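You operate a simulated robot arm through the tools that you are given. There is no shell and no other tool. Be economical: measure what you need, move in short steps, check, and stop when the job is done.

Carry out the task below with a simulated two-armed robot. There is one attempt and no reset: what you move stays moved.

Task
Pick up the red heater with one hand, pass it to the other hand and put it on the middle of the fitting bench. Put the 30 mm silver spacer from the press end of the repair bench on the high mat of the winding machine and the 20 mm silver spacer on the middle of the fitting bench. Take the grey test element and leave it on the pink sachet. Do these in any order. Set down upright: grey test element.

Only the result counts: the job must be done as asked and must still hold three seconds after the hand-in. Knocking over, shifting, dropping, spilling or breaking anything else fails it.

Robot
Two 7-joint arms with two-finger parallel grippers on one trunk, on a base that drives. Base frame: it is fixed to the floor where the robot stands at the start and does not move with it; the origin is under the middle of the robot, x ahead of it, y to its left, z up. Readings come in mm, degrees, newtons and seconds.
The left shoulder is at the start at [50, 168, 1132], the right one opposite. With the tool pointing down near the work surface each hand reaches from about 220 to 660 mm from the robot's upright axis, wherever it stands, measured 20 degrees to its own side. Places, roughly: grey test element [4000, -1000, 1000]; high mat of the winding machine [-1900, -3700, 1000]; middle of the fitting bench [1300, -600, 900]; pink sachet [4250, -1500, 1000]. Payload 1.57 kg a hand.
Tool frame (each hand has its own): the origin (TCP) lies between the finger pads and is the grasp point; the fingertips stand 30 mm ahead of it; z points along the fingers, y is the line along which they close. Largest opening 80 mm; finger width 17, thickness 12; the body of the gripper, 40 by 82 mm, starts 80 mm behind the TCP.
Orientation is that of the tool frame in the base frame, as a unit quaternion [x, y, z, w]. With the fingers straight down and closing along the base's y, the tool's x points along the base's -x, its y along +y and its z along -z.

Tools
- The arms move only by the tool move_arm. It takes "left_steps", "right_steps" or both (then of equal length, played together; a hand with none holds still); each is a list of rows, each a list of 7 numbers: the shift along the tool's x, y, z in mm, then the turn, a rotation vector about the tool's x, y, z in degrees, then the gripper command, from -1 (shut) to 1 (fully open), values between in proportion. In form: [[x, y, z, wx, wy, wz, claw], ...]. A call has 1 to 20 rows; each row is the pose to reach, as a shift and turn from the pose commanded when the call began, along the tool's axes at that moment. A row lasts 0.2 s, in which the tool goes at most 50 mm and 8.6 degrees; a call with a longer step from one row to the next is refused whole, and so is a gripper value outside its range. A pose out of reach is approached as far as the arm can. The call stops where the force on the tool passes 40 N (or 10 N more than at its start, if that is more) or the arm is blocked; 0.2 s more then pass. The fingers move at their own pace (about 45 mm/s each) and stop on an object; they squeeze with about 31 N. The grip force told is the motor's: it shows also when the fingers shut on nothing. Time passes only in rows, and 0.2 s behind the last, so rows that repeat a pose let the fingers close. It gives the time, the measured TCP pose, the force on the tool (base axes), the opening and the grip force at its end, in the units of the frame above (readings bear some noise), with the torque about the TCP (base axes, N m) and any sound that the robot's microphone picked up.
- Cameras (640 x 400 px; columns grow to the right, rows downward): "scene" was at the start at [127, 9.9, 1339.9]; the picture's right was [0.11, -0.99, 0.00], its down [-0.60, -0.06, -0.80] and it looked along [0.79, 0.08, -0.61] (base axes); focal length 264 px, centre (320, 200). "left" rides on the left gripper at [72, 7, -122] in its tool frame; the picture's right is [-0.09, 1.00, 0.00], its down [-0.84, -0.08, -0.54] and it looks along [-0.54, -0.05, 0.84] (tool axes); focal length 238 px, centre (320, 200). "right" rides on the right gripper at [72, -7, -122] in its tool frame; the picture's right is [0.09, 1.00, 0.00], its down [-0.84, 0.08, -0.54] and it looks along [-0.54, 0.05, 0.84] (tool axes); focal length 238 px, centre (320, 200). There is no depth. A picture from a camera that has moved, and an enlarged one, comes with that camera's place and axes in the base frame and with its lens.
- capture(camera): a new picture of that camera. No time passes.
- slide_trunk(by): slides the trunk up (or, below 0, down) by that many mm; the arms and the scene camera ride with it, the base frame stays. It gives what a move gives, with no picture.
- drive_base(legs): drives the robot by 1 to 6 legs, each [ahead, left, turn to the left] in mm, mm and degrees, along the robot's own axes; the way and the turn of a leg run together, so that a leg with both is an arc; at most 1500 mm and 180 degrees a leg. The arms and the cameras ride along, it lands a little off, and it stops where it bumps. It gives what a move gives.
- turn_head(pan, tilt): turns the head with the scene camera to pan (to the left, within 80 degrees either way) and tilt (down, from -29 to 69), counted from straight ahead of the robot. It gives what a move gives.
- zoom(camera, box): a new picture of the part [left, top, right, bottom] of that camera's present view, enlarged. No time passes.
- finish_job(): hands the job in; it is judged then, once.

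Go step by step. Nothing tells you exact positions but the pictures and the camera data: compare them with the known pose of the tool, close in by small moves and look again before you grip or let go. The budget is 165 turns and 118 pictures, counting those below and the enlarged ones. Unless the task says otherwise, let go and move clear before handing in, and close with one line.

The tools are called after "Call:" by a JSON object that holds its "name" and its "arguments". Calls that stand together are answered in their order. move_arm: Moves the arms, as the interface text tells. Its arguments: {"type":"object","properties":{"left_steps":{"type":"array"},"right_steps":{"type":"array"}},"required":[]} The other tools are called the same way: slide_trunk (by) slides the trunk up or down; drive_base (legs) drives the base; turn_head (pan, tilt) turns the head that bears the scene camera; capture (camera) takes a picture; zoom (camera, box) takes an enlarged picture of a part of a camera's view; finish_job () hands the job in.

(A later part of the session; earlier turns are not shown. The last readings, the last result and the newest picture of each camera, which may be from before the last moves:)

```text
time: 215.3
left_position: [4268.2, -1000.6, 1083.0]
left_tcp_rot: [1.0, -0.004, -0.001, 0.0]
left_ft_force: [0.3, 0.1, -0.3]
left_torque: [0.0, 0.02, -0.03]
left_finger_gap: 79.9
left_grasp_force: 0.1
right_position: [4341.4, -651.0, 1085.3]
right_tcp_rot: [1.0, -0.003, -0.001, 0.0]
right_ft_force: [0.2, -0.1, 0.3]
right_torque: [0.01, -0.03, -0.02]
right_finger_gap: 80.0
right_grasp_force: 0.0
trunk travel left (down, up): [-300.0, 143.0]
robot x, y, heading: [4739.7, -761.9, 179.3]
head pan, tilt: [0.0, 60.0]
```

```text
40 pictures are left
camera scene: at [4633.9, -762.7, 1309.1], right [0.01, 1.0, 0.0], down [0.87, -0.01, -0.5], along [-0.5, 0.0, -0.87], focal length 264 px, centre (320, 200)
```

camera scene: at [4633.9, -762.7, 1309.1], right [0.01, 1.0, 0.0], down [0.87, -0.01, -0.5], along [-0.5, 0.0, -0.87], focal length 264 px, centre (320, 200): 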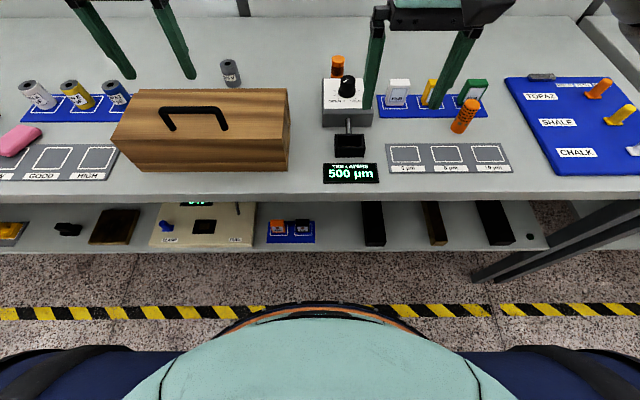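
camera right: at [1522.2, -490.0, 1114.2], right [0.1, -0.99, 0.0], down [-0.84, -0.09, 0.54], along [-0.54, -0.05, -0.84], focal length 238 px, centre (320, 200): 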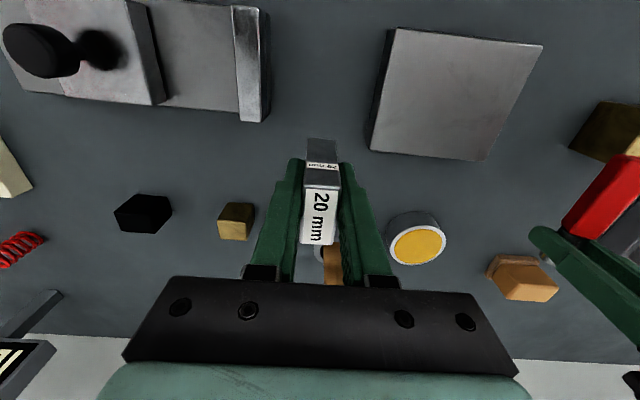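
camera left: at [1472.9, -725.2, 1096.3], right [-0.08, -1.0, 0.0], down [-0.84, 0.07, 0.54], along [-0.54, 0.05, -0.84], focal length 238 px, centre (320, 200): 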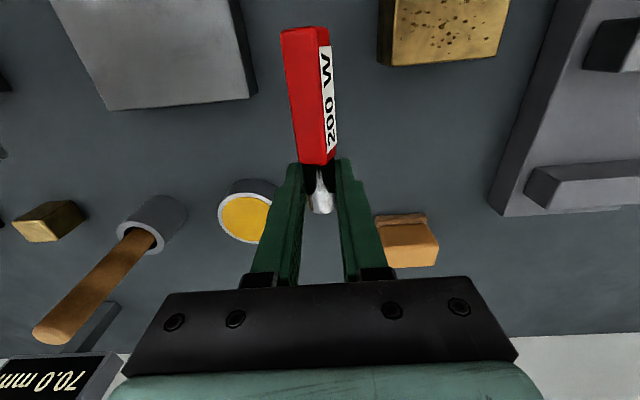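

There's roughly 110 mm of clearance, so I go ahead 75 mm and tilt the left hand 30° forward above the box to look at the element.

Call:
{"name": "drive_base", "arguments": {"legs": [[75, 0, 0.5]]}}

Call:
{"name": "move_arm", "arguments": {"left_steps": [[-15, -4, 0, 0, -7.5, 0, 1], [-30, -8, 0, 0, -15, 0, 1], [-45, -12, 0, 0, -22.5, 0, 1], [-60, -16, 10, 0, -30, 0, 1]]}}

Call:
{"name": "capture", "arguments": {"camera": "left"}}

Call:
{"name": "capture", "arguments": {"camera": "scene"}}

```text
time: 216.3
left_position: [4194.7, -1006.2, 1080.8]
left_tcp_rot: [1.0, 0.002, 0.0, 0.0]
left_ft_force: [-1.1, -0.7, 0.4]
left_torque: [0.0, -0.03, 0.01]
left_finger_gap: 80.1
left_grasp_force: 0.1
right_position: [4264.2, -655.8, 1085.5]
right_tcp_rot: [1.0, 0.003, 0.0, 0.0]
right_ft_force: [-0.6, 0.1, 0.3]
right_torque: [0.0, -0.01, -0.05]
right_finger_gap: 80.2
right_grasp_force: 0.0
trunk travel left (down, up): [-300.0, 143.0]
robot x, y, heading: [4667.7, -765.8, -179.9]
head pan, tilt: [0.0, 60.0]
```

```text
time: 217.3
left_position: [4135.2, -989.2, 1072.0]
left_tcp_rot: [0.966, 0.001, -0.26, -0.001]
left_ft_force: [-1.0, 0.2, -0.4]
left_torque: [0.01, 0.0, -0.02]
left_finger_gap: 80.1
left_grasp_force: 0.1
right_position: [4263.8, -655.5, 1085.8]
right_tcp_rot: [1.0, 0.002, -0.001, 0.0]
right_ft_force: [-0.3, 0.2, 0.6]
right_torque: [0.01, -0.04, -0.01]
right_finger_gap: 80.1
right_grasp_force: 0.1
trunk travel left (down, up): [-300.0, 143.0]
robot x, y, heading: [4665.1, -763.9, -180.0]
head pan, tilt: [0.0, 60.0]
```

```text
39 pictures are left
camera left: at [4260.7, -996.1, 1143.4], right [-0.08, -1.0, 0.04], down [-0.45, 0.07, 0.89], along [-0.89, 0.05, -0.45], focal length 238 px, centre (320, 200)
```

left: 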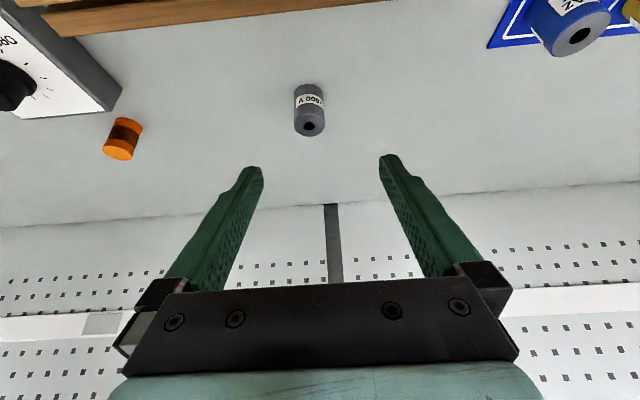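

```text
38 pictures are left
camera scene: at [4559.1, -763.6, 1309.1], right [0.0, 1.0, 0.0], down [0.87, 0.0, -0.5], along [-0.5, 0.0, -0.87], focal length 264 px, centre (320, 200)
```

scene: 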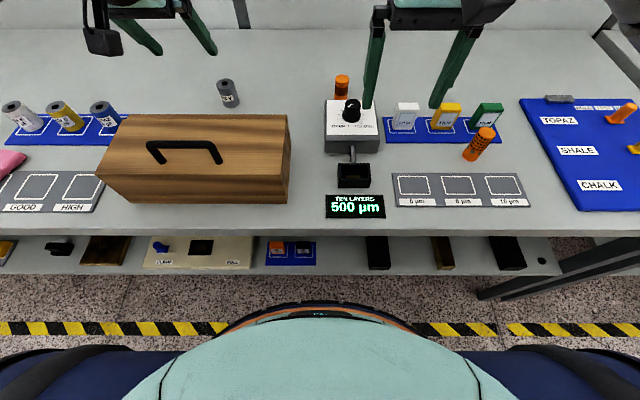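

The element's top centre is at about [4037,−977,925], with a diameter of about 36 mm. I'll use a 15° tilt so the camera clears the box, and hover first.

Call:
{"name": "move_arm", "arguments": {"left_steps": [[-12, -4, 20, 0, 4, 0, 1], [-20, -8, 50, 0, 8, 0, 1], [-23, -12, 85, 0, 12, 0, 1], [-23, -12, 114, 0, 15, 0, 1]]}}

Call:
{"name": "capture", "arguments": {"camera": "left"}}

Call:
{"name": "zoom", "arguments": {"camera": "scene", "box": [60, 0, 300, 150]}}

```text
time: 218.3
left_position: [4057.9, -977.4, 983.9]
left_tcp_rot: [0.992, 0.002, -0.13, -0.001]
left_ft_force: [-0.3, 0.2, -0.1]
left_torque: [-0.02, -0.01, 0.0]
left_finger_gap: 79.9
left_grasp_force: 0.1
right_position: [4264.7, -655.7, 1085.8]
right_tcp_rot: [1.0, 0.003, -0.001, 0.0]
right_ft_force: [-0.3, -0.4, 0.6]
right_torque: [-0.01, 0.01, -0.01]
right_finger_gap: 80.3
right_grasp_force: 0.1
trunk travel left (down, up): [-300.0, 143.0]
robot x, y, heading: [4664.7, -760.9, -180.1]
head pan, tilt: [0.0, 60.0]
```

```text
37 pictures are left
camera left: at [4160.8, -985.1, 1083.9], right [-0.09, -1.0, 0.02], down [-0.67, 0.07, 0.74], along [-0.74, 0.05, -0.67], focal length 238 px, centre (320, 200)
```

left: 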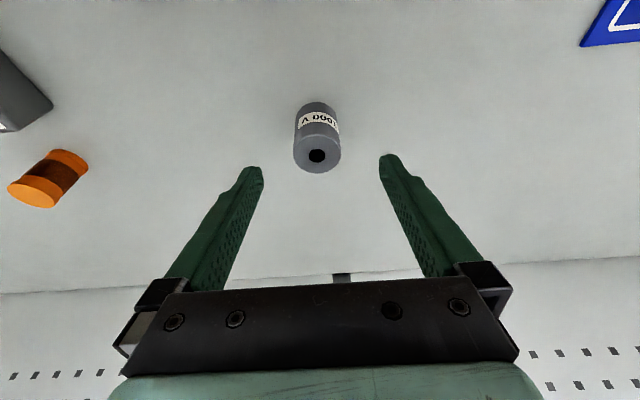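

```text
2.67 times, centred on (180, 75) of scene
camera zoom: at [4558.9, -763.4, 1309.1], right [0.0, 1.0, 0.0], down [0.87, 0.0, -0.5], along [-0.5, 0.0, -0.87], focal length 705 px, centre (693, 533)
```

zoom: 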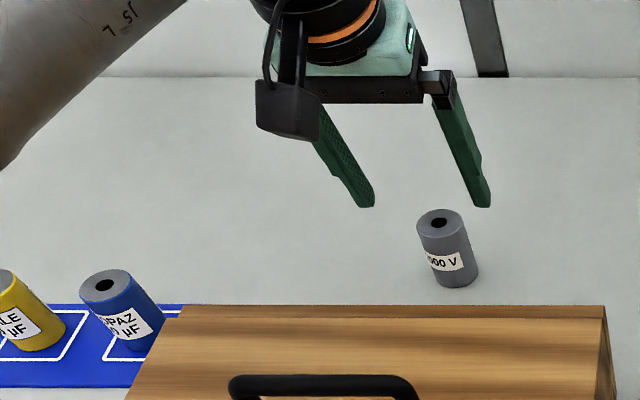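

Well aligned. Descend along the tool axis and grip.

Call:
{"name": "move_arm", "arguments": {"left_steps": [[1, -2, 30, 0, 0, 0, 1], [2, -2, 60, 0, 0, 0, 1], [3, -2, 80, 0, 0, 0, 1], [3, -2, 80, 0, 0, 0, 0.4], [3, -2, 80, 0, 0, 0, -0.2], [3, -2, 80, 0, 0, 0, -1], [3, -2, 80, 0, 0, 0, -1], [3, -2, 80, 0, 0, 0, -1]]}}

Call:
{"name": "capture", "arguments": {"camera": "left"}}

```text
time: 220.1
left_position: [4040.6, -976.8, 911.5]
left_tcp_rot: [0.99, 0.003, -0.138, 0.0]
left_ft_force: [5.8, -9.0, 37.7]
left_torque: [-1.35, -0.24, 0.23]
left_finger_gap: 37.3
left_grasp_force: 16.4
right_position: [4268.8, -654.6, 1087.0]
right_tcp_rot: [1.0, 0.002, -0.002, -0.001]
right_ft_force: [0.0, 0.0, 0.7]
right_torque: [0.04, -0.02, 0.02]
right_finger_gap: 79.8
right_grasp_force: 0.1
trunk travel left (down, up): [-300.0, 143.0]
robot x, y, heading: [4665.5, -765.1, -179.6]
head pan, tilt: [0.0, 60.0]
```

```text
35 pictures are left
camera left: at [4145.1, -983.0, 1010.4], right [-0.08, -1.0, 0.02], down [-0.66, 0.07, 0.75], along [-0.75, 0.05, -0.66], focal length 238 px, centre (320, 200)
```

left: 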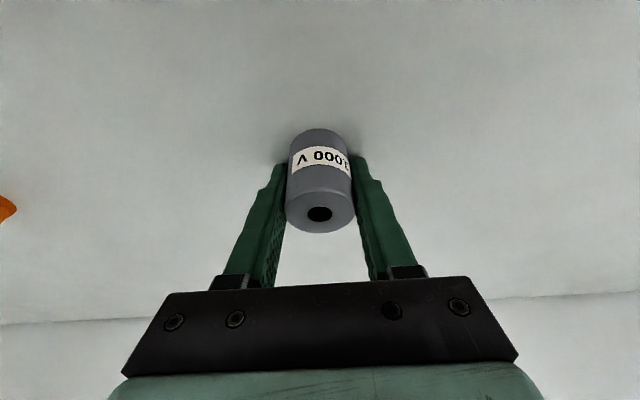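

There's a 38 N upward reaction, so probably a fingertip is on the bench. I'll ease up slightly and read the force.

Call:
{"name": "move_arm", "arguments": {"left_steps": [[0, 0, -3, 0, 0, 0, -1], [1, 0, -6, 0, 0, 0, -1], [1, 0, -6, 0, 0, 0, -1]]}}

Call:
{"name": "zoom", "arguments": {"camera": "scene", "box": [100, 20, 300, 145]}}

```text
time: 220.9
left_position: [4043.6, -973.2, 911.5]
left_tcp_rot: [0.991, 0.002, -0.131, -0.001]
left_ft_force: [-5.8, -0.6, 13.4]
left_torque: [-0.18, 0.29, -0.09]
left_finger_gap: 36.8
left_grasp_force: 30.6
right_position: [4263.7, -655.5, 1084.4]
right_tcp_rot: [1.0, 0.002, -0.001, 0.0]
right_ft_force: [-0.3, -0.1, -0.2]
right_torque: [0.01, 0.01, -0.01]
right_finger_gap: 80.0
right_grasp_force: 0.2
trunk travel left (down, up): [-300.0, 143.0]
robot x, y, heading: [4668.6, -760.6, -180.0]
head pan, tilt: [0.0, 60.0]
```

```text
3.20 times, centred on (200, 82) of scene
camera zoom: at [4559.9, -762.9, 1309.0], right [0.0, 1.0, 0.0], down [0.87, 0.0, -0.5], along [-0.5, 0.0, -0.87], focal length 846 px, centre (704, 576)
```

zoom: 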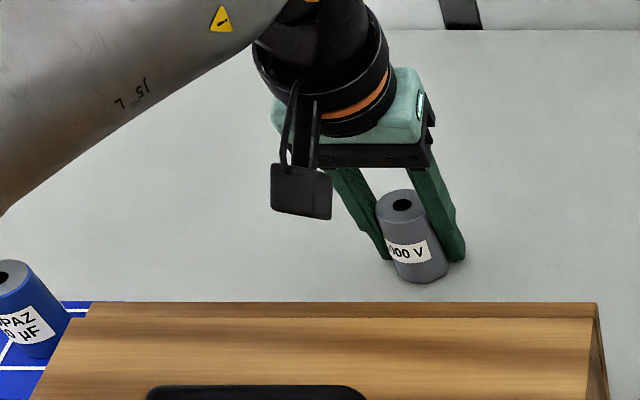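

The fingertips were resting on the bench (it's about z=880 here). Lifting straight up now.

Call:
{"name": "move_arm", "arguments": {"left_steps": [[2, 0, -10, 0, 0, 0, -1], [8, 0, -30, 0, 0, 0, -1], [18, 0, -70, 0, 0, 0, -1], [28, 0, -110, 0, 0, 0, -1], [38, 0, -150, 0, 0, 0, -1], [45, 0, -170, 0, 0, 0, -1]]}}

Call:
{"name": "capture", "arguments": {"camera": "left"}}

Call:
{"name": "zoom", "arguments": {"camera": "scene", "box": [0, 0, 320, 200]}}

```text
time: 222.3
left_position: [4129.0, -973.9, 1064.8]
left_tcp_rot: [0.991, 0.002, -0.131, 0.0]
left_ft_force: [0.5, -0.2, -0.9]
left_torque: [0.01, 0.02, 0.0]
left_finger_gap: 36.7
left_grasp_force: 30.7
right_position: [4265.4, -656.4, 1086.1]
right_tcp_rot: [1.0, 0.003, 0.0, 0.0]
right_ft_force: [0.3, -0.4, 0.7]
right_torque: [0.03, -0.01, 0.02]
right_finger_gap: 80.2
right_grasp_force: 0.1
trunk travel left (down, up): [-300.0, 143.0]
robot x, y, heading: [4662.6, -763.6, -180.1]
head pan, tilt: [0.0, 60.0]
```

```text
33 pictures are left
camera left: at [4231.4, -981.1, 1166.2], right [-0.09, -1.0, 0.02], down [-0.67, 0.07, 0.74], along [-0.74, 0.05, -0.67], focal length 238 px, centre (320, 200)
```

left: 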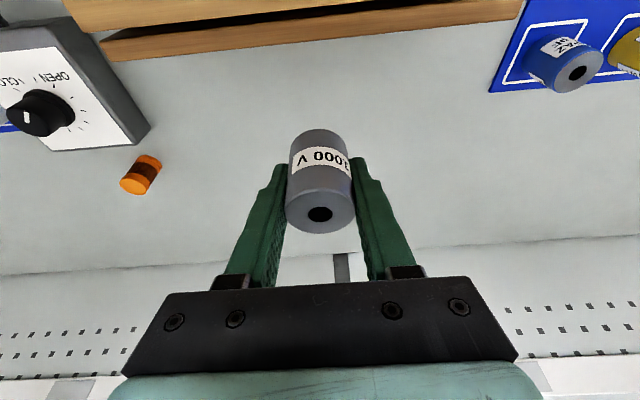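

```text
2.00 times, centred on (160, 100) of scene
camera zoom: at [4559.2, -763.6, 1309.1], right [0.0, 1.0, 0.0], down [0.87, 0.0, -0.5], along [-0.5, 0.0, -0.87], focal length 529 px, centre (640, 400)
```

zoom: 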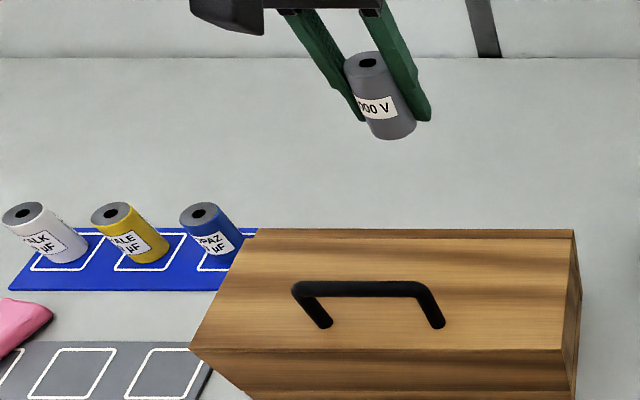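

The element is held securely and upright. Now I strafe left to the sachet.

Call:
{"name": "drive_base", "arguments": {"legs": [[-40, 480, 0]]}}

Call:
{"name": "turn_head", "arguments": {"pan": 12, "tilt": 50}}

Call:
{"name": "capture", "arguments": {"camera": "scene"}}

Call:
{"name": "capture", "arguments": {"camera": "left"}}

```text
time: 225.2
left_position: [4174.3, -1464.9, 1064.9]
left_tcp_rot: [0.991, 0.007, -0.132, 0.0]
left_ft_force: [-0.3, -0.3, -1.4]
left_torque: [-0.03, 0.0, -0.01]
left_finger_gap: 36.9
left_grasp_force: 30.9
right_position: [4306.2, -1143.9, 1086.3]
right_tcp_rot: [1.0, 0.008, 0.0, -0.001]
right_ft_force: [0.7, 0.0, 0.1]
right_torque: [0.04, -0.04, -0.01]
right_finger_gap: 80.0
right_grasp_force: 0.1
trunk travel left (down, up): [-300.0, 143.0]
robot x, y, heading: [4708.6, -1250.6, -179.2]
head pan, tilt: [0.0, 60.0]
```

```text
time: 225.9
left_position: [4174.7, -1463.3, 1064.6]
left_tcp_rot: [0.991, 0.008, -0.131, 0.0]
left_ft_force: [-0.3, 0.7, 0.0]
left_torque: [-0.02, 0.02, 0.02]
left_finger_gap: 36.6
left_grasp_force: 30.7
right_position: [4306.0, -1143.5, 1086.0]
right_tcp_rot: [1.0, 0.008, 0.0, 0.0]
right_ft_force: [0.1, -0.2, 1.2]
right_torque: [0.01, -0.01, 0.0]
right_finger_gap: 79.9
right_grasp_force: 0.0
trunk travel left (down, up): [-300.0, 143.0]
robot x, y, heading: [4711.1, -1248.2, -179.2]
head pan, tilt: [12.0, 50.0]
```

```text
31 pictures are left
camera scene: at [4594.1, -1264.9, 1321.6], right [-0.22, 0.98, 0.0], down [0.75, 0.17, -0.64], along [-0.63, -0.14, -0.77], focal length 264 px, centre (320, 200)
```

scene: 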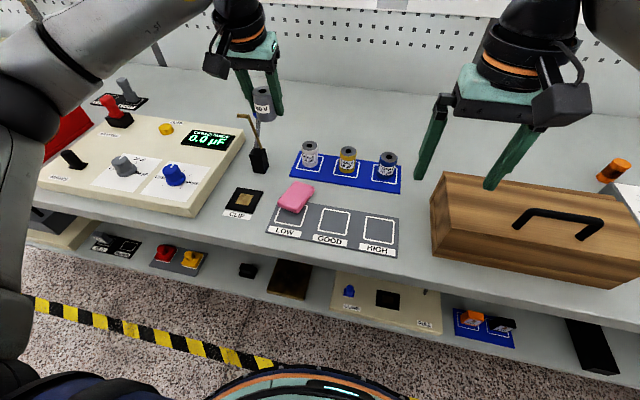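

```text
30 pictures are left
camera left: at [4276.9, -1469.6, 1165.8], right [-0.08, -1.0, 0.02], down [-0.67, 0.07, 0.74], along [-0.74, 0.04, -0.67], focal length 238 px, centre (320, 200)
```

left: 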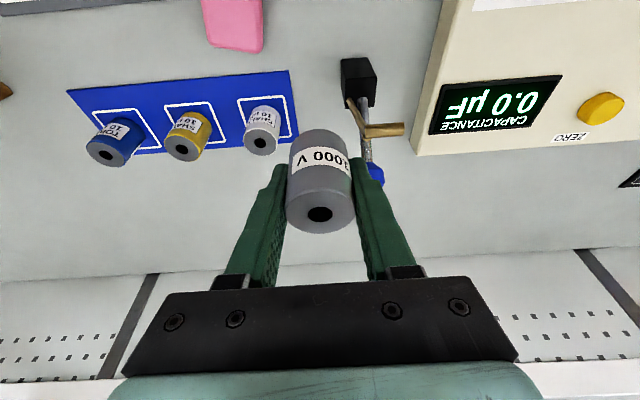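

A clip stand is near the hand, so I move away from it first, to above the sachet (about [4246,−1395]), staying high.

Call:
{"name": "move_arm", "arguments": {"left_steps": [[23, -23, -6, 0, 0, 0, -1], [46, -46, -12, 0, 0, 0, -1], [69, -68, -18, 0, 0, 0, -1]]}}

Call:
{"name": "capture", "arguments": {"camera": "left"}}

Call:
{"name": "zoom", "arguments": {"camera": "scene", "box": [220, 90, 420, 215]}}

```text
time: 226.7
left_position: [4243.5, -1394.0, 1064.5]
left_tcp_rot: [0.991, 0.008, -0.132, 0.002]
left_ft_force: [-0.8, -0.3, -1.3]
left_torque: [0.01, -0.01, 0.01]
left_finger_gap: 36.6
left_grasp_force: 31.1
right_position: [4306.4, -1143.9, 1086.2]
right_tcp_rot: [1.0, 0.008, -0.001, 0.0]
right_ft_force: [-0.2, 0.6, -0.1]
right_torque: [0.04, -0.01, 0.0]
right_finger_gap: 80.0
right_grasp_force: 0.1
trunk travel left (down, up): [-300.0, 143.0]
robot x, y, heading: [4711.4, -1246.3, -179.2]
head pan, tilt: [12.0, 50.0]
```

```text
29 pictures are left
camera left: at [4346.4, -1399.4, 1164.8], right [-0.07, -1.0, 0.02], down [-0.67, 0.07, 0.74], along [-0.74, 0.04, -0.67], focal length 238 px, centre (320, 200)
```

left: 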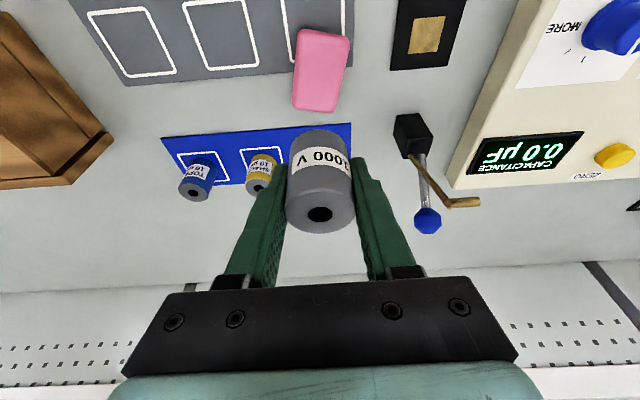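

```text
3.20 times, centred on (320, 152) of scene
camera zoom: at [4594.2, -1264.6, 1321.7], right [-0.22, 0.98, 0.0], down [0.75, 0.17, -0.64], along [-0.63, -0.14, -0.77], focal length 846 px, centre (320, 352)
```

zoom: 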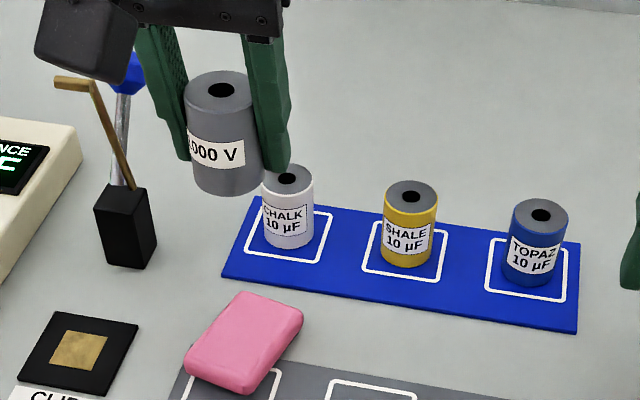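

The sachet top centre is about [4252,−1398], with its top around z 895–913. Descending to just above it.

Call:
{"name": "move_arm", "arguments": {"left_steps": [[12, 2, 34, 0, 0, 0, -1], [24, 3, 68, 0, 0, 0, -1], [36.6, 4, 103.6, 0, 0, 0, -1]]}}

Call:
{"name": "capture", "arguments": {"camera": "left"}}

Call:
{"name": "zoom", "arguments": {"camera": "scene", "box": [220, 120, 380, 220]}}

```text
time: 227.5
left_position: [4249.6, -1399.1, 953.8]
left_tcp_rot: [0.991, 0.007, -0.131, 0.001]
left_ft_force: [-0.2, 0.5, -0.1]
left_torque: [0.01, 0.0, 0.02]
left_finger_gap: 36.6
left_grasp_force: 30.3
right_position: [4306.2, -1143.1, 1085.9]
right_tcp_rot: [1.0, 0.008, 0.0, -0.001]
right_ft_force: [-0.1, -0.4, 0.2]
right_torque: [-0.02, -0.02, 0.0]
right_finger_gap: 79.8
right_grasp_force: 0.1
trunk travel left (down, up): [-300.0, 143.0]
robot x, y, heading: [4708.7, -1251.4, -178.7]
head pan, tilt: [12.0, 50.0]
```

```text
27 pictures are left
camera left: at [4352.6, -1403.9, 1053.9], right [-0.08, -1.0, 0.02], down [-0.67, 0.07, 0.74], along [-0.74, 0.04, -0.67], focal length 238 px, centre (320, 200)
```

left: 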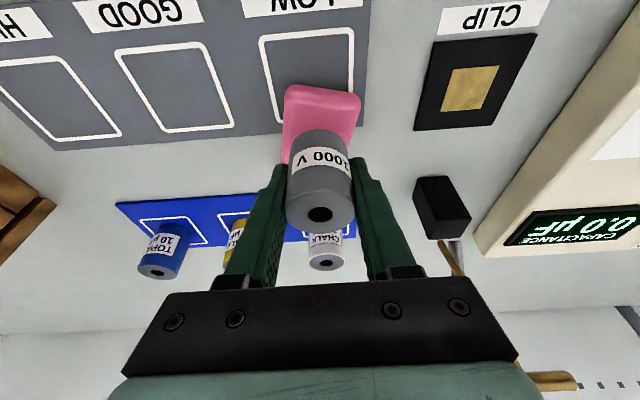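

```text
4.00 times, centred on (300, 170) of scene
camera zoom: at [4594.0, -1265.0, 1321.7], right [-0.22, 0.98, 0.0], down [0.75, 0.17, -0.64], along [-0.63, -0.14, -0.77], focal length 1058 px, centre (400, 320)
```

zoom: 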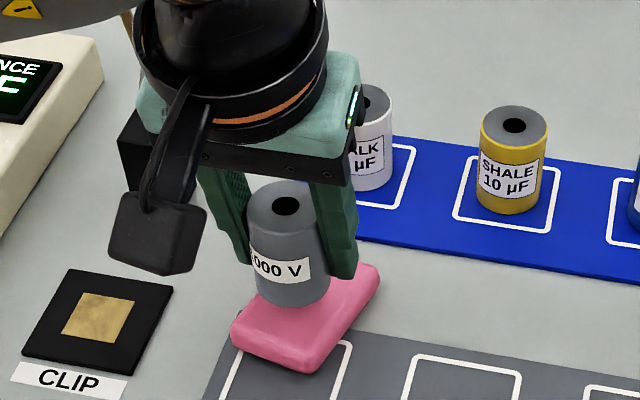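

The element is centred over the sachet. Creeping down and watching the force.

Call:
{"name": "move_arm", "arguments": {"left_steps": [[1.3, 0, 4.8, 0, 0, 0, -1], [2.6, 0, 9.7, 0, 0, 0, -1], [3.4, 0, 12.6, 0, 0, 0, -1], [3.9, 0, 14.5, 0, 0, 0, -1]]}}

Call:
{"name": "zoom", "arguments": {"camera": "scene", "box": [240, 140, 340, 203]}}

```text
time: 228.5
left_position: [4252.1, -1397.6, 940.7]
left_tcp_rot: [0.991, 0.007, -0.13, 0.001]
left_ft_force: [0.7, 0.3, -0.7]
left_torque: [0.0, 0.03, 0.0]
left_finger_gap: 36.8
left_grasp_force: 31.0
right_position: [4305.8, -1143.6, 1086.1]
right_tcp_rot: [1.0, 0.008, -0.001, 0.0]
right_ft_force: [0.4, -0.9, 0.2]
right_torque: [0.0, 0.02, -0.02]
right_finger_gap: 80.0
right_grasp_force: 0.1
trunk travel left (down, up): [-300.0, 143.0]
robot x, y, heading: [4712.5, -1248.0, -179.3]
head pan, tilt: [12.0, 50.0]
```

```text
6.35 times, centred on (290, 172) of scene
camera zoom: at [4594.1, -1264.9, 1321.6], right [-0.22, 0.98, 0.0], down [0.75, 0.17, -0.64], along [-0.63, -0.14, -0.77], focal length 1679 px, centre (510, 381)
```

zoom: 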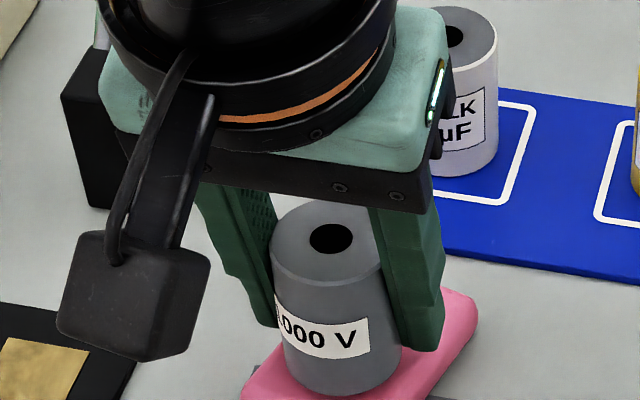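

Call:
{"name": "move_arm", "arguments": {"left_steps": [[0.5, 0, 1.9, 0, 0, 0, -1], [1, 0, 3.9, 0, 0, 0, -1], [1, 0, 3.9, 0, 0, 0, -1]]}}

Call:
{"name": "move_arm", "arguments": {"left_steps": [[0.5, 0, 1.9, 0, 0, 0, -1], [0.8, 0, 2.9, 0, 0, 0, -1], [0.8, 0, 2.9, 0, 0, 0, -1]]}}

```text
time: 229.3
left_position: [4253.6, -1397.7, 935.4]
left_tcp_rot: [0.991, 0.006, -0.132, 0.001]
left_ft_force: [0.1, -0.5, -0.5]
left_torque: [0.01, -0.06, -0.01]
left_finger_gap: 36.9
left_grasp_force: 31.3
right_position: [4306.4, -1144.0, 1084.1]
right_tcp_rot: [1.0, 0.008, -0.001, 0.0]
right_ft_force: [0.8, 0.0, -0.4]
right_torque: [0.01, -0.01, 0.01]
right_finger_gap: 80.0
right_grasp_force: 0.1
trunk travel left (down, up): [-300.0, 143.0]
robot x, y, heading: [4704.2, -1250.5, -179.1]
head pan, tilt: [12.0, 50.0]
```

```text
time: 230.1
left_position: [4252.7, -1397.6, 933.2]
left_tcp_rot: [0.991, 0.007, -0.13, 0.001]
left_ft_force: [0.4, 0.2, 1.3]
left_torque: [0.03, -0.02, 0.0]
left_finger_gap: 36.6
left_grasp_force: 31.2
right_position: [4306.6, -1143.0, 1085.7]
right_tcp_rot: [1.0, 0.007, -0.001, 0.0]
right_ft_force: [0.1, -0.3, 0.1]
right_torque: [0.0, 0.01, -0.01]
right_finger_gap: 80.0
right_grasp_force: 0.1
trunk travel left (down, up): [-300.0, 143.0]
robot x, y, heading: [4708.8, -1249.5, -179.2]
head pan, tilt: [12.0, 50.0]
```

Force is just beginning to rise. A bit further.

Call:
{"name": "move_arm", "arguments": {"left_steps": [[0.5, 0, 1.9, 0, 0, 0, -1], [0.5, 0, 1.9, 0, 0, 0, -1]]}}

Call:
{"name": "move_arm", "arguments": {"left_steps": [[0.4, 0, 1.5, 0, 0, 0, -1], [0.4, 0, 1.5, 0, 0, 0, -1]]}}

Call:
{"name": "zoom", "arguments": {"camera": "scene", "box": [240, 150, 340, 213]}}

```text
time: 230.7
left_position: [4252.8, -1397.0, 932.9]
left_tcp_rot: [0.991, 0.007, -0.134, 0.0]
left_ft_force: [1.8, -2.9, 17.8]
left_torque: [-0.13, -0.05, 0.0]
left_finger_gap: 37.1
left_grasp_force: 30.9
right_position: [4307.8, -1144.4, 1086.7]
right_tcp_rot: [1.0, 0.008, -0.002, 0.0]
right_ft_force: [0.1, 0.1, 0.8]
right_torque: [0.0, 0.0, -0.02]
right_finger_gap: 80.1
right_grasp_force: 0.1
trunk travel left (down, up): [-300.0, 143.0]
robot x, y, heading: [4710.4, -1248.6, -178.9]
head pan, tilt: [12.0, 50.0]
```

```text
time: 231.3
left_position: [4252.8, -1397.4, 931.2]
left_tcp_rot: [0.991, 0.007, -0.136, -0.001]
left_ft_force: [1.7, -4.0, 34.8]
left_torque: [-0.28, -0.18, -0.04]
left_finger_gap: 36.8
left_grasp_force: 31.2
right_position: [4308.2, -1143.8, 1086.1]
right_tcp_rot: [1.0, 0.006, -0.002, 0.0]
right_ft_force: [-0.8, 0.3, -0.5]
right_torque: [-0.01, 0.01, 0.01]
right_finger_gap: 80.2
right_grasp_force: 0.1
trunk travel left (down, up): [-300.0, 143.0]
robot x, y, heading: [4708.3, -1248.2, -179.5]
head pan, tilt: [12.0, 50.0]
```

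```text
6.35 times, centred on (290, 182) of scene
camera zoom: at [4597.0, -1264.4, 1322.3], right [-0.22, 0.98, 0.0], down [0.75, 0.17, -0.64], along [-0.63, -0.14, -0.76], focal length 1679 px, centre (510, 318)
```

zoom: 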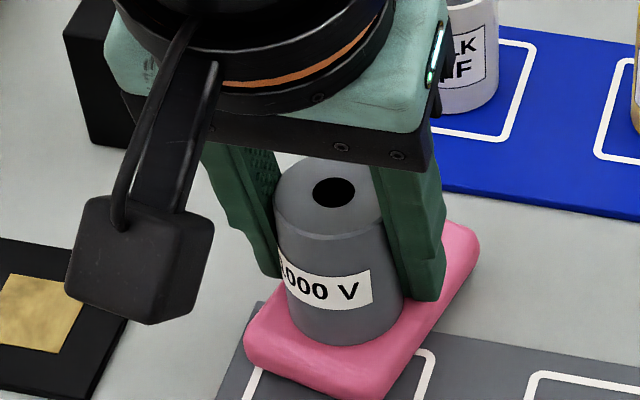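

Firm contact. I ease the pressure off, open gently, and retreat along the tool axis.

Call:
{"name": "move_arm", "arguments": {"left_steps": [[-0.5, 0, -1.9, 0, 0, 0, -1], [-0.6, 0, -2.6, 0, 0, 0, -1], [-0.6, 0, -2.6, 0, 0, 0, -1]]}}

Call:
{"name": "move_arm", "arguments": {"left_steps": [[0, 0, 0, 0, 0, 0, 0.1], [0, 0, 0, 0, 0, 0, 0.25], [0, 0, 0, 0, 0, 0, 0.5], [0, 0, 0, 0, 0, 0, 0.5], [0, 0, -15, 0, 0, 0, 0.5], [0, 0, -40, 0, 0, 0, 0.5], [0, 0, -80, 0, 0, 0, 0.5], [0, 0, -120, 0, 0, 0, 0.5]]}}

Call:
{"name": "zoom", "arguments": {"camera": "scene", "box": [210, 100, 410, 225]}}

```text
time: 232.1
left_position: [4252.0, -1397.6, 932.6]
left_tcp_rot: [0.991, 0.007, -0.133, 0.0]
left_ft_force: [-5.3, -0.2, 18.6]
left_torque: [-0.08, 0.21, -0.07]
left_finger_gap: 36.8
left_grasp_force: 31.1
right_position: [4307.6, -1144.0, 1085.2]
right_tcp_rot: [1.0, 0.008, -0.001, -0.001]
right_ft_force: [-0.4, -0.7, 0.1]
right_torque: [0.01, -0.01, 0.01]
right_finger_gap: 80.2
right_grasp_force: 0.1
trunk travel left (down, up): [-300.0, 143.0]
robot x, y, heading: [4711.6, -1248.2, -179.4]
head pan, tilt: [12.0, 50.0]
```

```text
time: 233.9
left_position: [4283.3, -1397.3, 1047.7]
left_tcp_rot: [0.991, 0.007, -0.131, 0.001]
left_ft_force: [0.3, -0.1, 0.2]
left_torque: [0.01, 0.0, 0.01]
left_finger_gap: 60.0
left_grasp_force: 0.1
right_position: [4307.1, -1144.0, 1086.4]
right_tcp_rot: [1.0, 0.008, -0.001, 0.0]
right_ft_force: [0.2, 0.7, -0.7]
right_torque: [-0.01, 0.02, -0.01]
right_finger_gap: 79.8
right_grasp_force: 0.1
trunk travel left (down, up): [-300.0, 143.0]
robot x, y, heading: [4712.3, -1248.7, -179.1]
head pan, tilt: [12.0, 50.0]
```

```text
3.20 times, centred on (310, 162) of scene
camera zoom: at [4594.4, -1264.7, 1321.6], right [-0.22, 0.98, 0.0], down [0.75, 0.17, -0.64], along [-0.63, -0.14, -0.77], focal length 846 px, centre (352, 320)
```

zoom: 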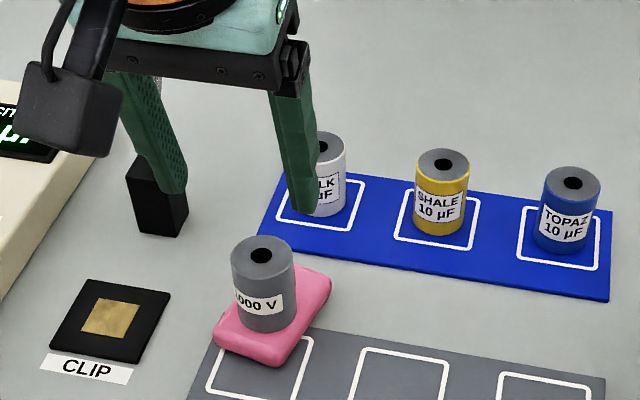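

The grey element stands upright on the sachet. I straighten the left hand, back off, and drive back to the repair bench for the 30 mm spacer.

Call:
{"name": "move_arm", "arguments": {"left_steps": [[0, 0, -20, 0, 5, 0, 1], [15, 0, -35, 0, 10, 0, 1], [30, 0, -35, 0, 15, 0, 1]]}}

Call:
{"name": "drive_base", "arguments": {"legs": [[-250, 0, 0], [0, -1500, 0], [0, -1500, 0], [0, -1250, 0]]}}

```text
time: 234.7
left_position: [4323.7, -1398.8, 1077.5]
left_tcp_rot: [1.0, 0.007, 0.0, 0.0]
left_ft_force: [0.7, -1.0, -0.7]
left_torque: [-0.02, 0.01, 0.03]
left_finger_gap: 80.2
left_grasp_force: 0.1
right_position: [4306.0, -1142.9, 1086.7]
right_tcp_rot: [1.0, 0.008, 0.0, 0.0]
right_ft_force: [0.7, -0.3, 0.7]
right_torque: [0.0, -0.01, -0.03]
right_finger_gap: 80.0
right_grasp_force: 0.0
trunk travel left (down, up): [-300.0, 143.0]
robot x, y, heading: [4708.5, -1250.1, -179.2]
head pan, tilt: [12.0, 50.0]
```

```text
time: 256.1
left_position: [4593.8, 2767.1, 1075.9]
left_tcp_rot: [1.0, 0.007, -0.001, 0.0]
left_ft_force: [1.9, -0.1, 0.1]
left_torque: [0.01, -0.01, 0.02]
left_finger_gap: 80.2
left_grasp_force: 0.1
right_position: [4577.2, 3022.3, 1085.4]
right_tcp_rot: [1.0, 0.006, 0.0, 0.0]
right_ft_force: [0.4, -0.2, -0.1]
right_torque: [-0.04, -0.03, 0.04]
right_finger_gap: 80.1
right_grasp_force: 0.1
trunk travel left (down, up): [-300.0, 143.0]
robot x, y, heading: [4978.0, 2918.5, -179.3]
head pan, tilt: [12.0, 50.0]
```

Now along y≈3000 back past both wall ends.

Call:
{"name": "drive_base", "arguments": {"legs": [[1480, -120, -0.7], [1500, 0, 0], [1500, 0, 0], [650, 0, 0]]}}

```text
time: 280.7
left_position: [-514.0, 2693.1, 1076.3]
left_tcp_rot: [1.0, 0.013, -0.001, -0.001]
left_ft_force: [-0.3, 0.5, 0.3]
left_torque: [-0.01, -0.03, -0.01]
left_finger_gap: 79.8
left_grasp_force: 0.1
right_position: [-531.7, 2945.4, 1085.9]
right_tcp_rot: [1.0, 0.014, -0.001, 0.001]
right_ft_force: [-0.7, 0.4, 0.2]
right_torque: [-0.02, -0.01, 0.02]
right_finger_gap: 80.0
right_grasp_force: 0.0
trunk travel left (down, up): [-300.0, 143.0]
robot x, y, heading: [-129.5, 2849.6, -178.5]
head pan, tilt: [12.0, 50.0]
```

Call:
{"name": "drive_base", "arguments": {"legs": [[0, 0, 178.5], [-200, -1480, 0], [0, -1340, 0]]}}

Call:
{"name": "turn_head", "arguments": {"pan": 0, "tilt": 40}}

Call:
{"name": "capture", "arguments": {"camera": "scene"}}

```text
time: 301.3
left_position: [35.8, 246.9, 1076.2]
left_tcp_rot: [-0.016, 1.0, 0.0, 0.001]
left_ft_force: [-0.7, 0.2, 0.5]
left_torque: [0.05, -0.01, 0.0]
left_finger_gap: 80.0
left_grasp_force: 0.1
right_position: [55.8, -5.8, 1085.8]
right_tcp_rot: [-0.017, 1.0, 0.0, 0.001]
right_ft_force: [-0.2, 0.4, 0.2]
right_torque: [0.02, 0.01, -0.01]
right_finger_gap: 80.2
right_grasp_force: 0.0
trunk travel left (down, up): [-300.0, 143.0]
robot x, y, heading: [-347.4, 89.2, 1.7]
head pan, tilt: [12.0, 50.0]
```

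```text
time: 302.1
left_position: [36.5, 247.1, 1076.3]
left_tcp_rot: [-0.016, 1.0, 0.0, 0.001]
left_ft_force: [-0.4, 0.6, 0.4]
left_torque: [0.0, 0.01, -0.02]
left_finger_gap: 80.2
left_grasp_force: 0.1
right_position: [56.6, -6.0, 1085.0]
right_tcp_rot: [-0.016, 1.0, 0.0, 0.0]
right_ft_force: [-0.1, -0.5, -0.3]
right_torque: [0.01, -0.01, 0.0]
right_finger_gap: 80.3
right_grasp_force: 0.1
trunk travel left (down, up): [-300.0, 143.0]
robot x, y, heading: [-346.5, 87.3, 1.5]
head pan, tilt: [0.0, 40.0]
```

```text
22 pictures are left
camera scene: at [-222.4, 95.3, 1335.8], right [0.03, -1.0, 0.0], down [-0.64, -0.02, -0.77], along [0.77, 0.02, -0.64], focal length 264 px, centre (320, 200)
```

scene: 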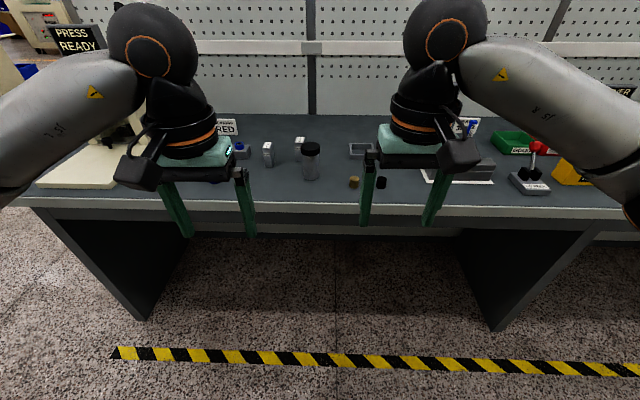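

I drive in to the bench and bring the left hand above the 30 mm spacer (about [564,181]).

Call:
{"name": "drive_base", "arguments": {"legs": [[0, -70, -1.6], [415, 0, 0]]}}

Call:
{"name": "move_arm", "arguments": {"left_steps": [[-30, 0, 0, 0, 0, 0, 1], [-60, 0, 0, 0, 0, 0, 1], [-80, 0, 0, 0, 0, 0, 1]]}}

Call:
{"name": "capture", "arguments": {"camera": "left"}}

```text
time: 305.2
left_position: [455.7, 163.0, 1076.0]
left_tcp_rot: [0.002, 1.0, 0.0, 0.001]
left_ft_force: [0.3, 0.2, -1.2]
left_torque: [0.0, 0.02, 0.04]
left_finger_gap: 80.0
left_grasp_force: 0.0
right_position: [467.2, -90.4, 1084.9]
right_tcp_rot: [0.001, 1.0, 0.001, 0.001]
right_ft_force: [1.1, 0.1, 0.1]
right_torque: [0.05, 0.02, -0.02]
right_finger_gap: 79.9
right_grasp_force: 0.0
trunk travel left (down, up): [-300.0, 143.0]
robot x, y, heading: [65.7, 21.9, 0.1]
head pan, tilt: [0.0, 40.0]
```

```text
time: 306.0
left_position: [535.1, 162.7, 1076.3]
left_tcp_rot: [0.002, 1.0, 0.0, 0.001]
left_ft_force: [-0.5, 0.7, 0.1]
left_torque: [0.01, -0.01, 0.0]
left_finger_gap: 79.9
left_grasp_force: 0.1
right_position: [466.5, -89.4, 1085.0]
right_tcp_rot: [0.001, 1.0, 0.0, 0.001]
right_ft_force: [-0.3, 0.3, -0.2]
right_torque: [0.02, -0.02, -0.01]
right_finger_gap: 79.9
right_grasp_force: 0.1
trunk travel left (down, up): [-300.0, 143.0]
robot x, y, heading: [66.8, 17.1, -0.4]
head pan, tilt: [0.0, 40.0]
```

```text
21 pictures are left
camera left: at [464.5, 168.5, 1199.5], right [0.1, 1.0, 0.0], down [0.84, -0.08, 0.54], along [0.54, -0.05, -0.84], focal length 238 px, centre (320, 200)
```

left: 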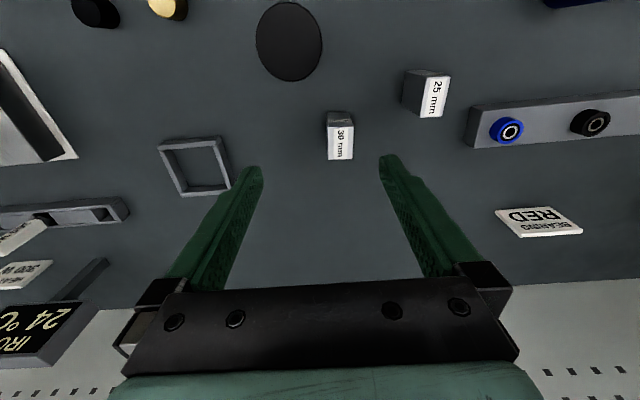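

The spacer's top centre is at about [563,184]. Plenty of margin, so I go down and grip.

Call:
{"name": "move_arm", "arguments": {"left_steps": [[-14, 10, 20, 0, 0, 0, 1], [-28, 21, 50, 0, 0, 0, 1], [-28, 21, 95, 0, 0, 0, 1], [-28, 21, 135, 0, 0, 0, 1], [-28, 21, 163, 0, 0, 0, 1], [-28, 21, 163, 0, 0, 0, 0.3], [-28, 21, 163, 0, 0, 0, -0.3], [-28, 21, 163, 0, 0, 0, -1], [-28, 21, 163, 0, 0, 0, -1], [-28, 21, 163, 0, 0, 0, -1]]}}

Call:
{"name": "capture", "arguments": {"camera": "left"}}

```text
time: 308.2
left_position: [562.8, 183.8, 913.6]
left_tcp_rot: [0.001, 1.0, 0.0, 0.001]
left_ft_force: [-0.5, -0.1, 0.8]
left_torque: [0.01, 0.03, -0.01]
left_finger_gap: 29.6
left_grasp_force: 30.4
right_position: [467.7, -90.4, 1086.2]
right_tcp_rot: [0.001, 1.0, 0.0, 0.001]
right_ft_force: [-0.4, -0.9, 0.3]
right_torque: [0.03, 0.05, 0.0]
right_finger_gap: 79.8
right_grasp_force: 0.1
trunk travel left (down, up): [-300.0, 143.0]
robot x, y, heading: [67.2, 21.6, -0.2]
head pan, tilt: [0.0, 40.0]
```

```text
20 pictures are left
camera left: at [492.0, 191.5, 1037.4], right [0.1, 1.0, 0.0], down [0.84, -0.08, 0.54], along [0.54, -0.05, -0.84], focal length 238 px, centre (320, 200)
```

left: 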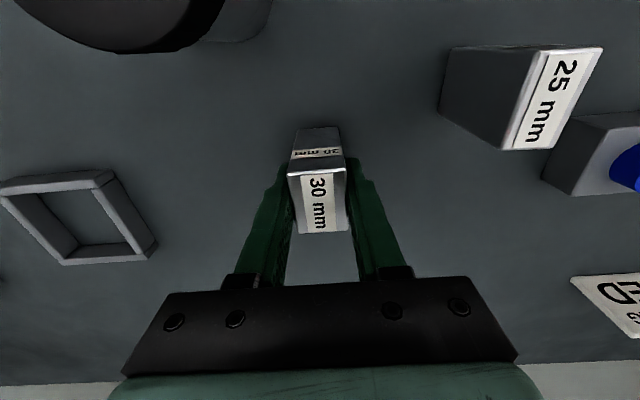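

The 30 mm spacer is gripped. Lifting and pulling back over the jar at safe height.

Call:
{"name": "move_arm", "arguments": {"left_steps": [[0, 0, -40, 0, 0, 0, -1], [0, 0, -80, 0, 0, 0, -1], [0, 0, -120, 0, 0, 0, -1], [0, 0, -160, 0, 0, 0, -1], [20, 10, -172, 0, 0, 0, -1], [50, 30, -172, 0, 0, 0, -1], [80, 50, -172, 0, 0, 0, -1]]}}

```text
time: 309.8
left_position: [482.4, 238.3, 1084.1]
left_tcp_rot: [0.002, 1.0, -0.001, 0.001]
left_ft_force: [-0.1, -0.6, -1.7]
left_torque: [0.02, -0.03, 0.0]
left_finger_gap: 30.0
left_grasp_force: 31.0
right_position: [468.6, -90.1, 1085.8]
right_tcp_rot: [0.001, 1.0, 0.0, 0.001]
right_ft_force: [-0.1, -0.2, 0.0]
right_torque: [0.01, -0.03, 0.0]
right_finger_gap: 80.0
right_grasp_force: 0.0
trunk travel left (down, up): [-300.0, 143.0]
robot x, y, heading: [66.0, 23.3, 0.1]
head pan, tilt: [0.0, 40.0]
```

Backing off, turning to face −x and strafing towards the winding machine near [−1900,−3700].

Call:
{"name": "drive_base", "arguments": {"legs": [[-550, 0, 0], [0, 0, 180], [0, 1500, 0], [0, 800, 0]]}}

Call:
{"name": "turn_head", "arguments": {"pan": 40, "tilt": 18}}

Call:
{"name": "capture", "arguments": {"camera": "scene"}}

```text
time: 327.8
left_position: [-928.4, -1665.8, 1084.0]
left_tcp_rot: [0.999, -0.031, -0.002, -0.008]
left_ft_force: [0.6, 6.8, -0.3]
left_torque: [-0.52, 0.04, 0.06]
left_finger_gap: 29.7
left_grasp_force: 30.9
right_position: [-901.6, -1349.2, 1086.3]
right_tcp_rot: [1.0, -0.018, -0.001, 0.001]
right_ft_force: [-0.3, 0.0, 0.1]
right_torque: [-0.01, 0.0, 0.01]
right_finger_gap: 80.0
right_grasp_force: 0.1
trunk travel left (down, up): [-300.0, 143.0]
robot x, y, heading: [-504.7, -1472.4, 177.9]
head pan, tilt: [0.0, 40.0]
stopped in leg 4: the force on the tool passed its limit (the readings are from after the stop); the commanded pose is now the measured one
```

```text
time: 328.9
left_position: [-928.7, -1666.0, 1084.2]
left_tcp_rot: [1.0, -0.029, -0.003, -0.007]
left_ft_force: [0.3, 12.5, -1.3]
left_torque: [-0.86, 0.08, 0.09]
left_finger_gap: 29.9
left_grasp_force: 31.9
right_position: [-902.7, -1349.4, 1086.1]
right_tcp_rot: [1.0, -0.018, -0.001, 0.001]
right_ft_force: [0.6, 0.4, 0.1]
right_torque: [0.01, -0.05, -0.02]
right_finger_gap: 79.9
right_grasp_force: 0.1
trunk travel left (down, up): [-300.0, 143.0]
robot x, y, heading: [-505.8, -1475.2, 177.7]
head pan, tilt: [40.0, 18.0]
```

```text
19 pictures are left
camera scene: at [-619.1, -1527.8, 1370.5], right [-0.61, 0.79, 0.0], down [0.24, 0.19, -0.95], along [-0.75, -0.58, -0.31], focal length 264 px, centre (320, 200)
```

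scene: 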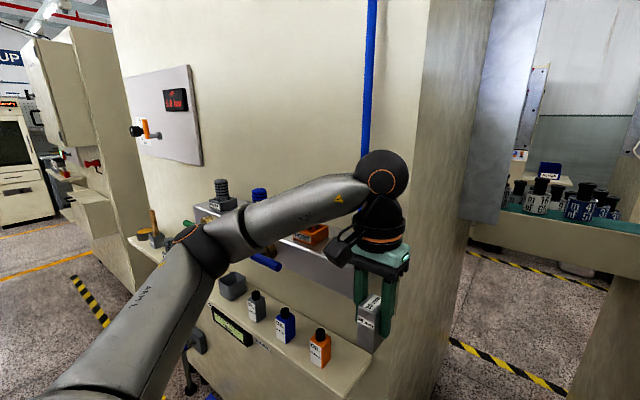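

The left hand touched a machine that stands in the way at y<−1680. I retreat the way I came, then look further.

Call:
{"name": "drive_base", "arguments": {"legs": [[0, -250, 0]]}}

Call:
{"name": "capture", "arguments": {"camera": "scene"}}

Call:
{"name": "capture", "arguments": {"camera": "left"}}

```text
time: 330.7
left_position: [-919.8, -1421.8, 1083.7]
left_tcp_rot: [0.999, -0.031, -0.002, -0.007]
left_ft_force: [-0.2, 0.9, -1.9]
left_torque: [0.02, 0.03, 0.01]
left_finger_gap: 29.7
left_grasp_force: 30.7
right_position: [-891.1, -1103.6, 1085.9]
right_tcp_rot: [1.0, -0.02, -0.002, 0.0]
right_ft_force: [0.3, -0.4, -0.1]
right_torque: [-0.01, 0.01, 0.02]
right_finger_gap: 80.0
right_grasp_force: 0.0
trunk travel left (down, up): [-300.0, 143.0]
robot x, y, heading: [-497.0, -1231.3, 177.9]
head pan, tilt: [40.0, 18.0]
```

```text
18 pictures are left
camera scene: at [-609.2, -1285.0, 1370.5], right [-0.61, 0.79, 0.0], down [0.25, 0.19, -0.95], along [-0.75, -0.58, -0.31], focal length 264 px, centre (320, 200)
```

scene: 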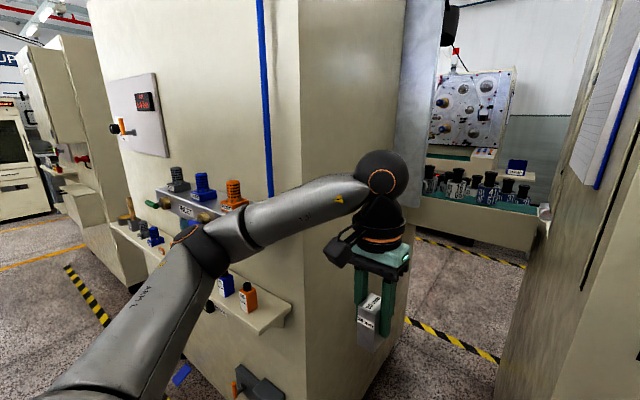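

```text
17 pictures are left
camera left: at [-846.1, -1435.3, 1207.2], right [-0.15, -0.99, -0.01], down [-0.83, 0.12, 0.55], along [-0.54, 0.1, -0.84], focal length 238 px, centre (320, 200)
```

left: 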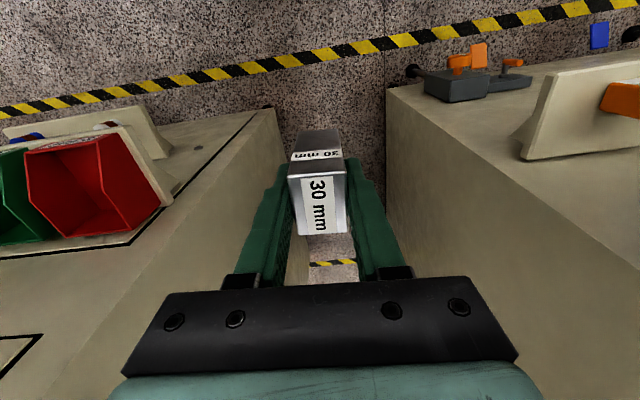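

I'm in a gap between two machines, so I back straight out (+x) first, then continue along the aisle at x≈−200.

Call:
{"name": "drive_base", "arguments": {"legs": [[-330, 0, 2]]}}

Call:
{"name": "drive_base", "arguments": {"legs": [[0, 1450, 0]]}}

Call:
{"name": "turn_head", "arguments": {"pan": 35, "tilt": 18}}

Call:
{"name": "capture", "arguments": {"camera": "scene"}}

```text
time: 332.8
left_position: [-599.2, -1443.2, 1084.1]
left_tcp_rot: [1.0, -0.017, -0.002, -0.007]
left_ft_force: [0.1, -0.6, -2.8]
left_torque: [0.01, 0.04, 0.02]
left_finger_gap: 29.7
left_grasp_force: 31.0
right_position: [-581.2, -1125.4, 1086.4]
right_tcp_rot: [1.0, -0.006, 0.0, 0.0]
right_ft_force: [0.9, -0.1, -0.1]
right_torque: [-0.01, 0.0, -0.02]
right_finger_gap: 80.1
right_grasp_force: 0.1
trunk travel left (down, up): [-300.0, 143.0]
robot x, y, heading: [-182.3, -1240.9, 179.2]
head pan, tilt: [40.0, 18.0]
```

```text
time: 340.0
left_position: [-654.5, -2880.0, 1082.9]
left_tcp_rot: [0.999, -0.034, -0.002, -0.008]
left_ft_force: [1.1, 1.3, -2.1]
left_torque: [0.04, -0.04, -0.03]
left_finger_gap: 30.1
left_grasp_force: 31.2
right_position: [-624.4, -2563.6, 1085.4]
right_tcp_rot: [1.0, -0.023, -0.002, 0.0]
right_ft_force: [-0.6, 0.3, 0.1]
right_torque: [0.0, 0.01, -0.04]
right_finger_gap: 80.2
right_grasp_force: 0.0
trunk travel left (down, up): [-300.0, 143.0]
robot x, y, heading: [-229.7, -2688.1, 177.0]
head pan, tilt: [40.0, 18.0]
```

```text
time: 340.7
left_position: [-654.5, -2880.0, 1083.9]
left_tcp_rot: [0.999, -0.034, -0.001, -0.007]
left_ft_force: [0.5, -0.6, -3.0]
left_torque: [0.0, -0.04, -0.02]
left_finger_gap: 29.7
left_grasp_force: 30.8
right_position: [-624.6, -2563.3, 1085.3]
right_tcp_rot: [1.0, -0.024, -0.001, 0.0]
right_ft_force: [0.0, -0.1, 0.9]
right_torque: [0.01, 0.0, 0.01]
right_finger_gap: 79.7
right_grasp_force: 0.1
trunk travel left (down, up): [-300.0, 143.0]
robot x, y, heading: [-230.1, -2693.9, 177.2]
head pan, tilt: [35.0, 18.0]
```

```text
16 pictures are left
camera scene: at [-348.4, -2739.6, 1370.5], right [-0.53, 0.85, 0.0], down [0.26, 0.16, -0.95], along [-0.81, -0.51, -0.31], focal length 264 px, centre (320, 200)
```

scene: 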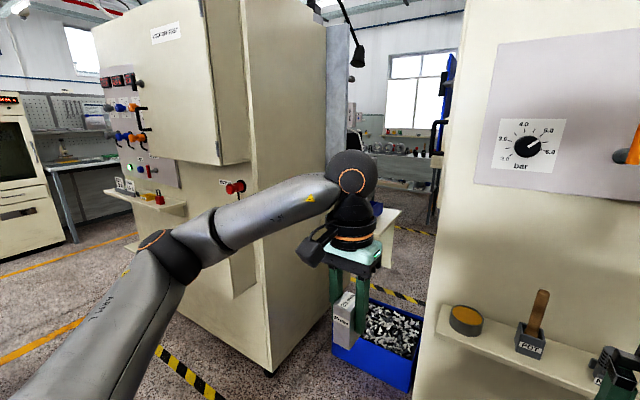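

The winding plate is on the back side of this machine row, so the high mat faces the aisle at x<−2000. I'll turn to face +x and go round the south end of the machine, checking on the way.

Call:
{"name": "drive_base", "arguments": {"legs": [[-120, 0, 0], [0, 0, -177], [0, -620, 0], [-530, 0, 0]]}}

Call:
{"name": "turn_head", "arguments": {"pan": -78, "tilt": 22}}

Call:
{"name": "capture", "arguments": {"camera": "scene"}}

```text
time: 354.8
left_position: [-208.7, -3102.5, 1085.4]
left_tcp_rot: [0.021, 1.0, -0.008, 0.001]
left_ft_force: [0.3, -0.2, -1.8]
left_torque: [-0.03, -0.03, -0.02]
left_finger_gap: 29.9
left_grasp_force: 30.8
right_position: [-232.7, -3419.7, 1086.8]
right_tcp_rot: [0.011, 1.0, 0.0, 0.0]
right_ft_force: [-0.4, -0.7, 0.1]
right_torque: [-0.01, -0.01, -0.01]
right_finger_gap: 79.9
right_grasp_force: 0.1
trunk travel left (down, up): [-300.0, 143.0]
robot x, y, heading: [-629.3, -3300.3, -1.5]
head pan, tilt: [35.0, 18.0]
```

```text
time: 356.7
left_position: [-210.0, -3103.6, 1083.3]
left_tcp_rot: [0.021, 1.0, -0.007, 0.001]
left_ft_force: [0.0, -0.3, -2.2]
left_torque: [0.0, 0.0, -0.01]
left_finger_gap: 30.0
left_grasp_force: 31.2
right_position: [-231.9, -3420.0, 1086.1]
right_tcp_rot: [0.01, 1.0, 0.0, 0.001]
right_ft_force: [0.2, 0.1, 0.5]
right_torque: [0.04, 0.01, -0.01]
right_finger_gap: 79.9
right_grasp_force: 0.0
trunk travel left (down, up): [-300.0, 143.0]
robot x, y, heading: [-628.2, -3299.6, -1.5]
head pan, tilt: [-78.0, 22.0]
```

```text
15 pictures are left
camera scene: at [-571.4, -3393.0, 1364.0], right [-0.98, -0.18, 0.0], down [-0.07, 0.37, -0.93], along [0.17, -0.91, -0.37], focal length 264 px, centre (320, 200)
```

scene: 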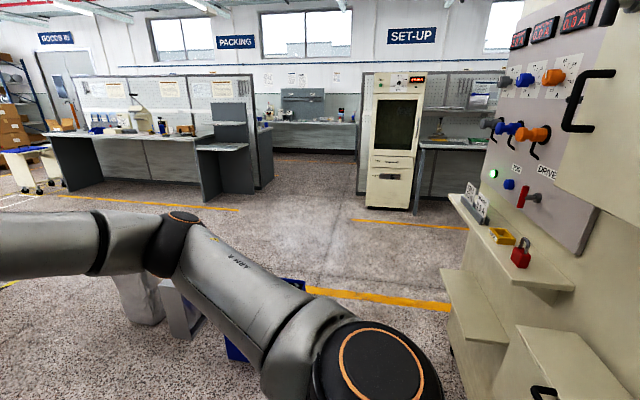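

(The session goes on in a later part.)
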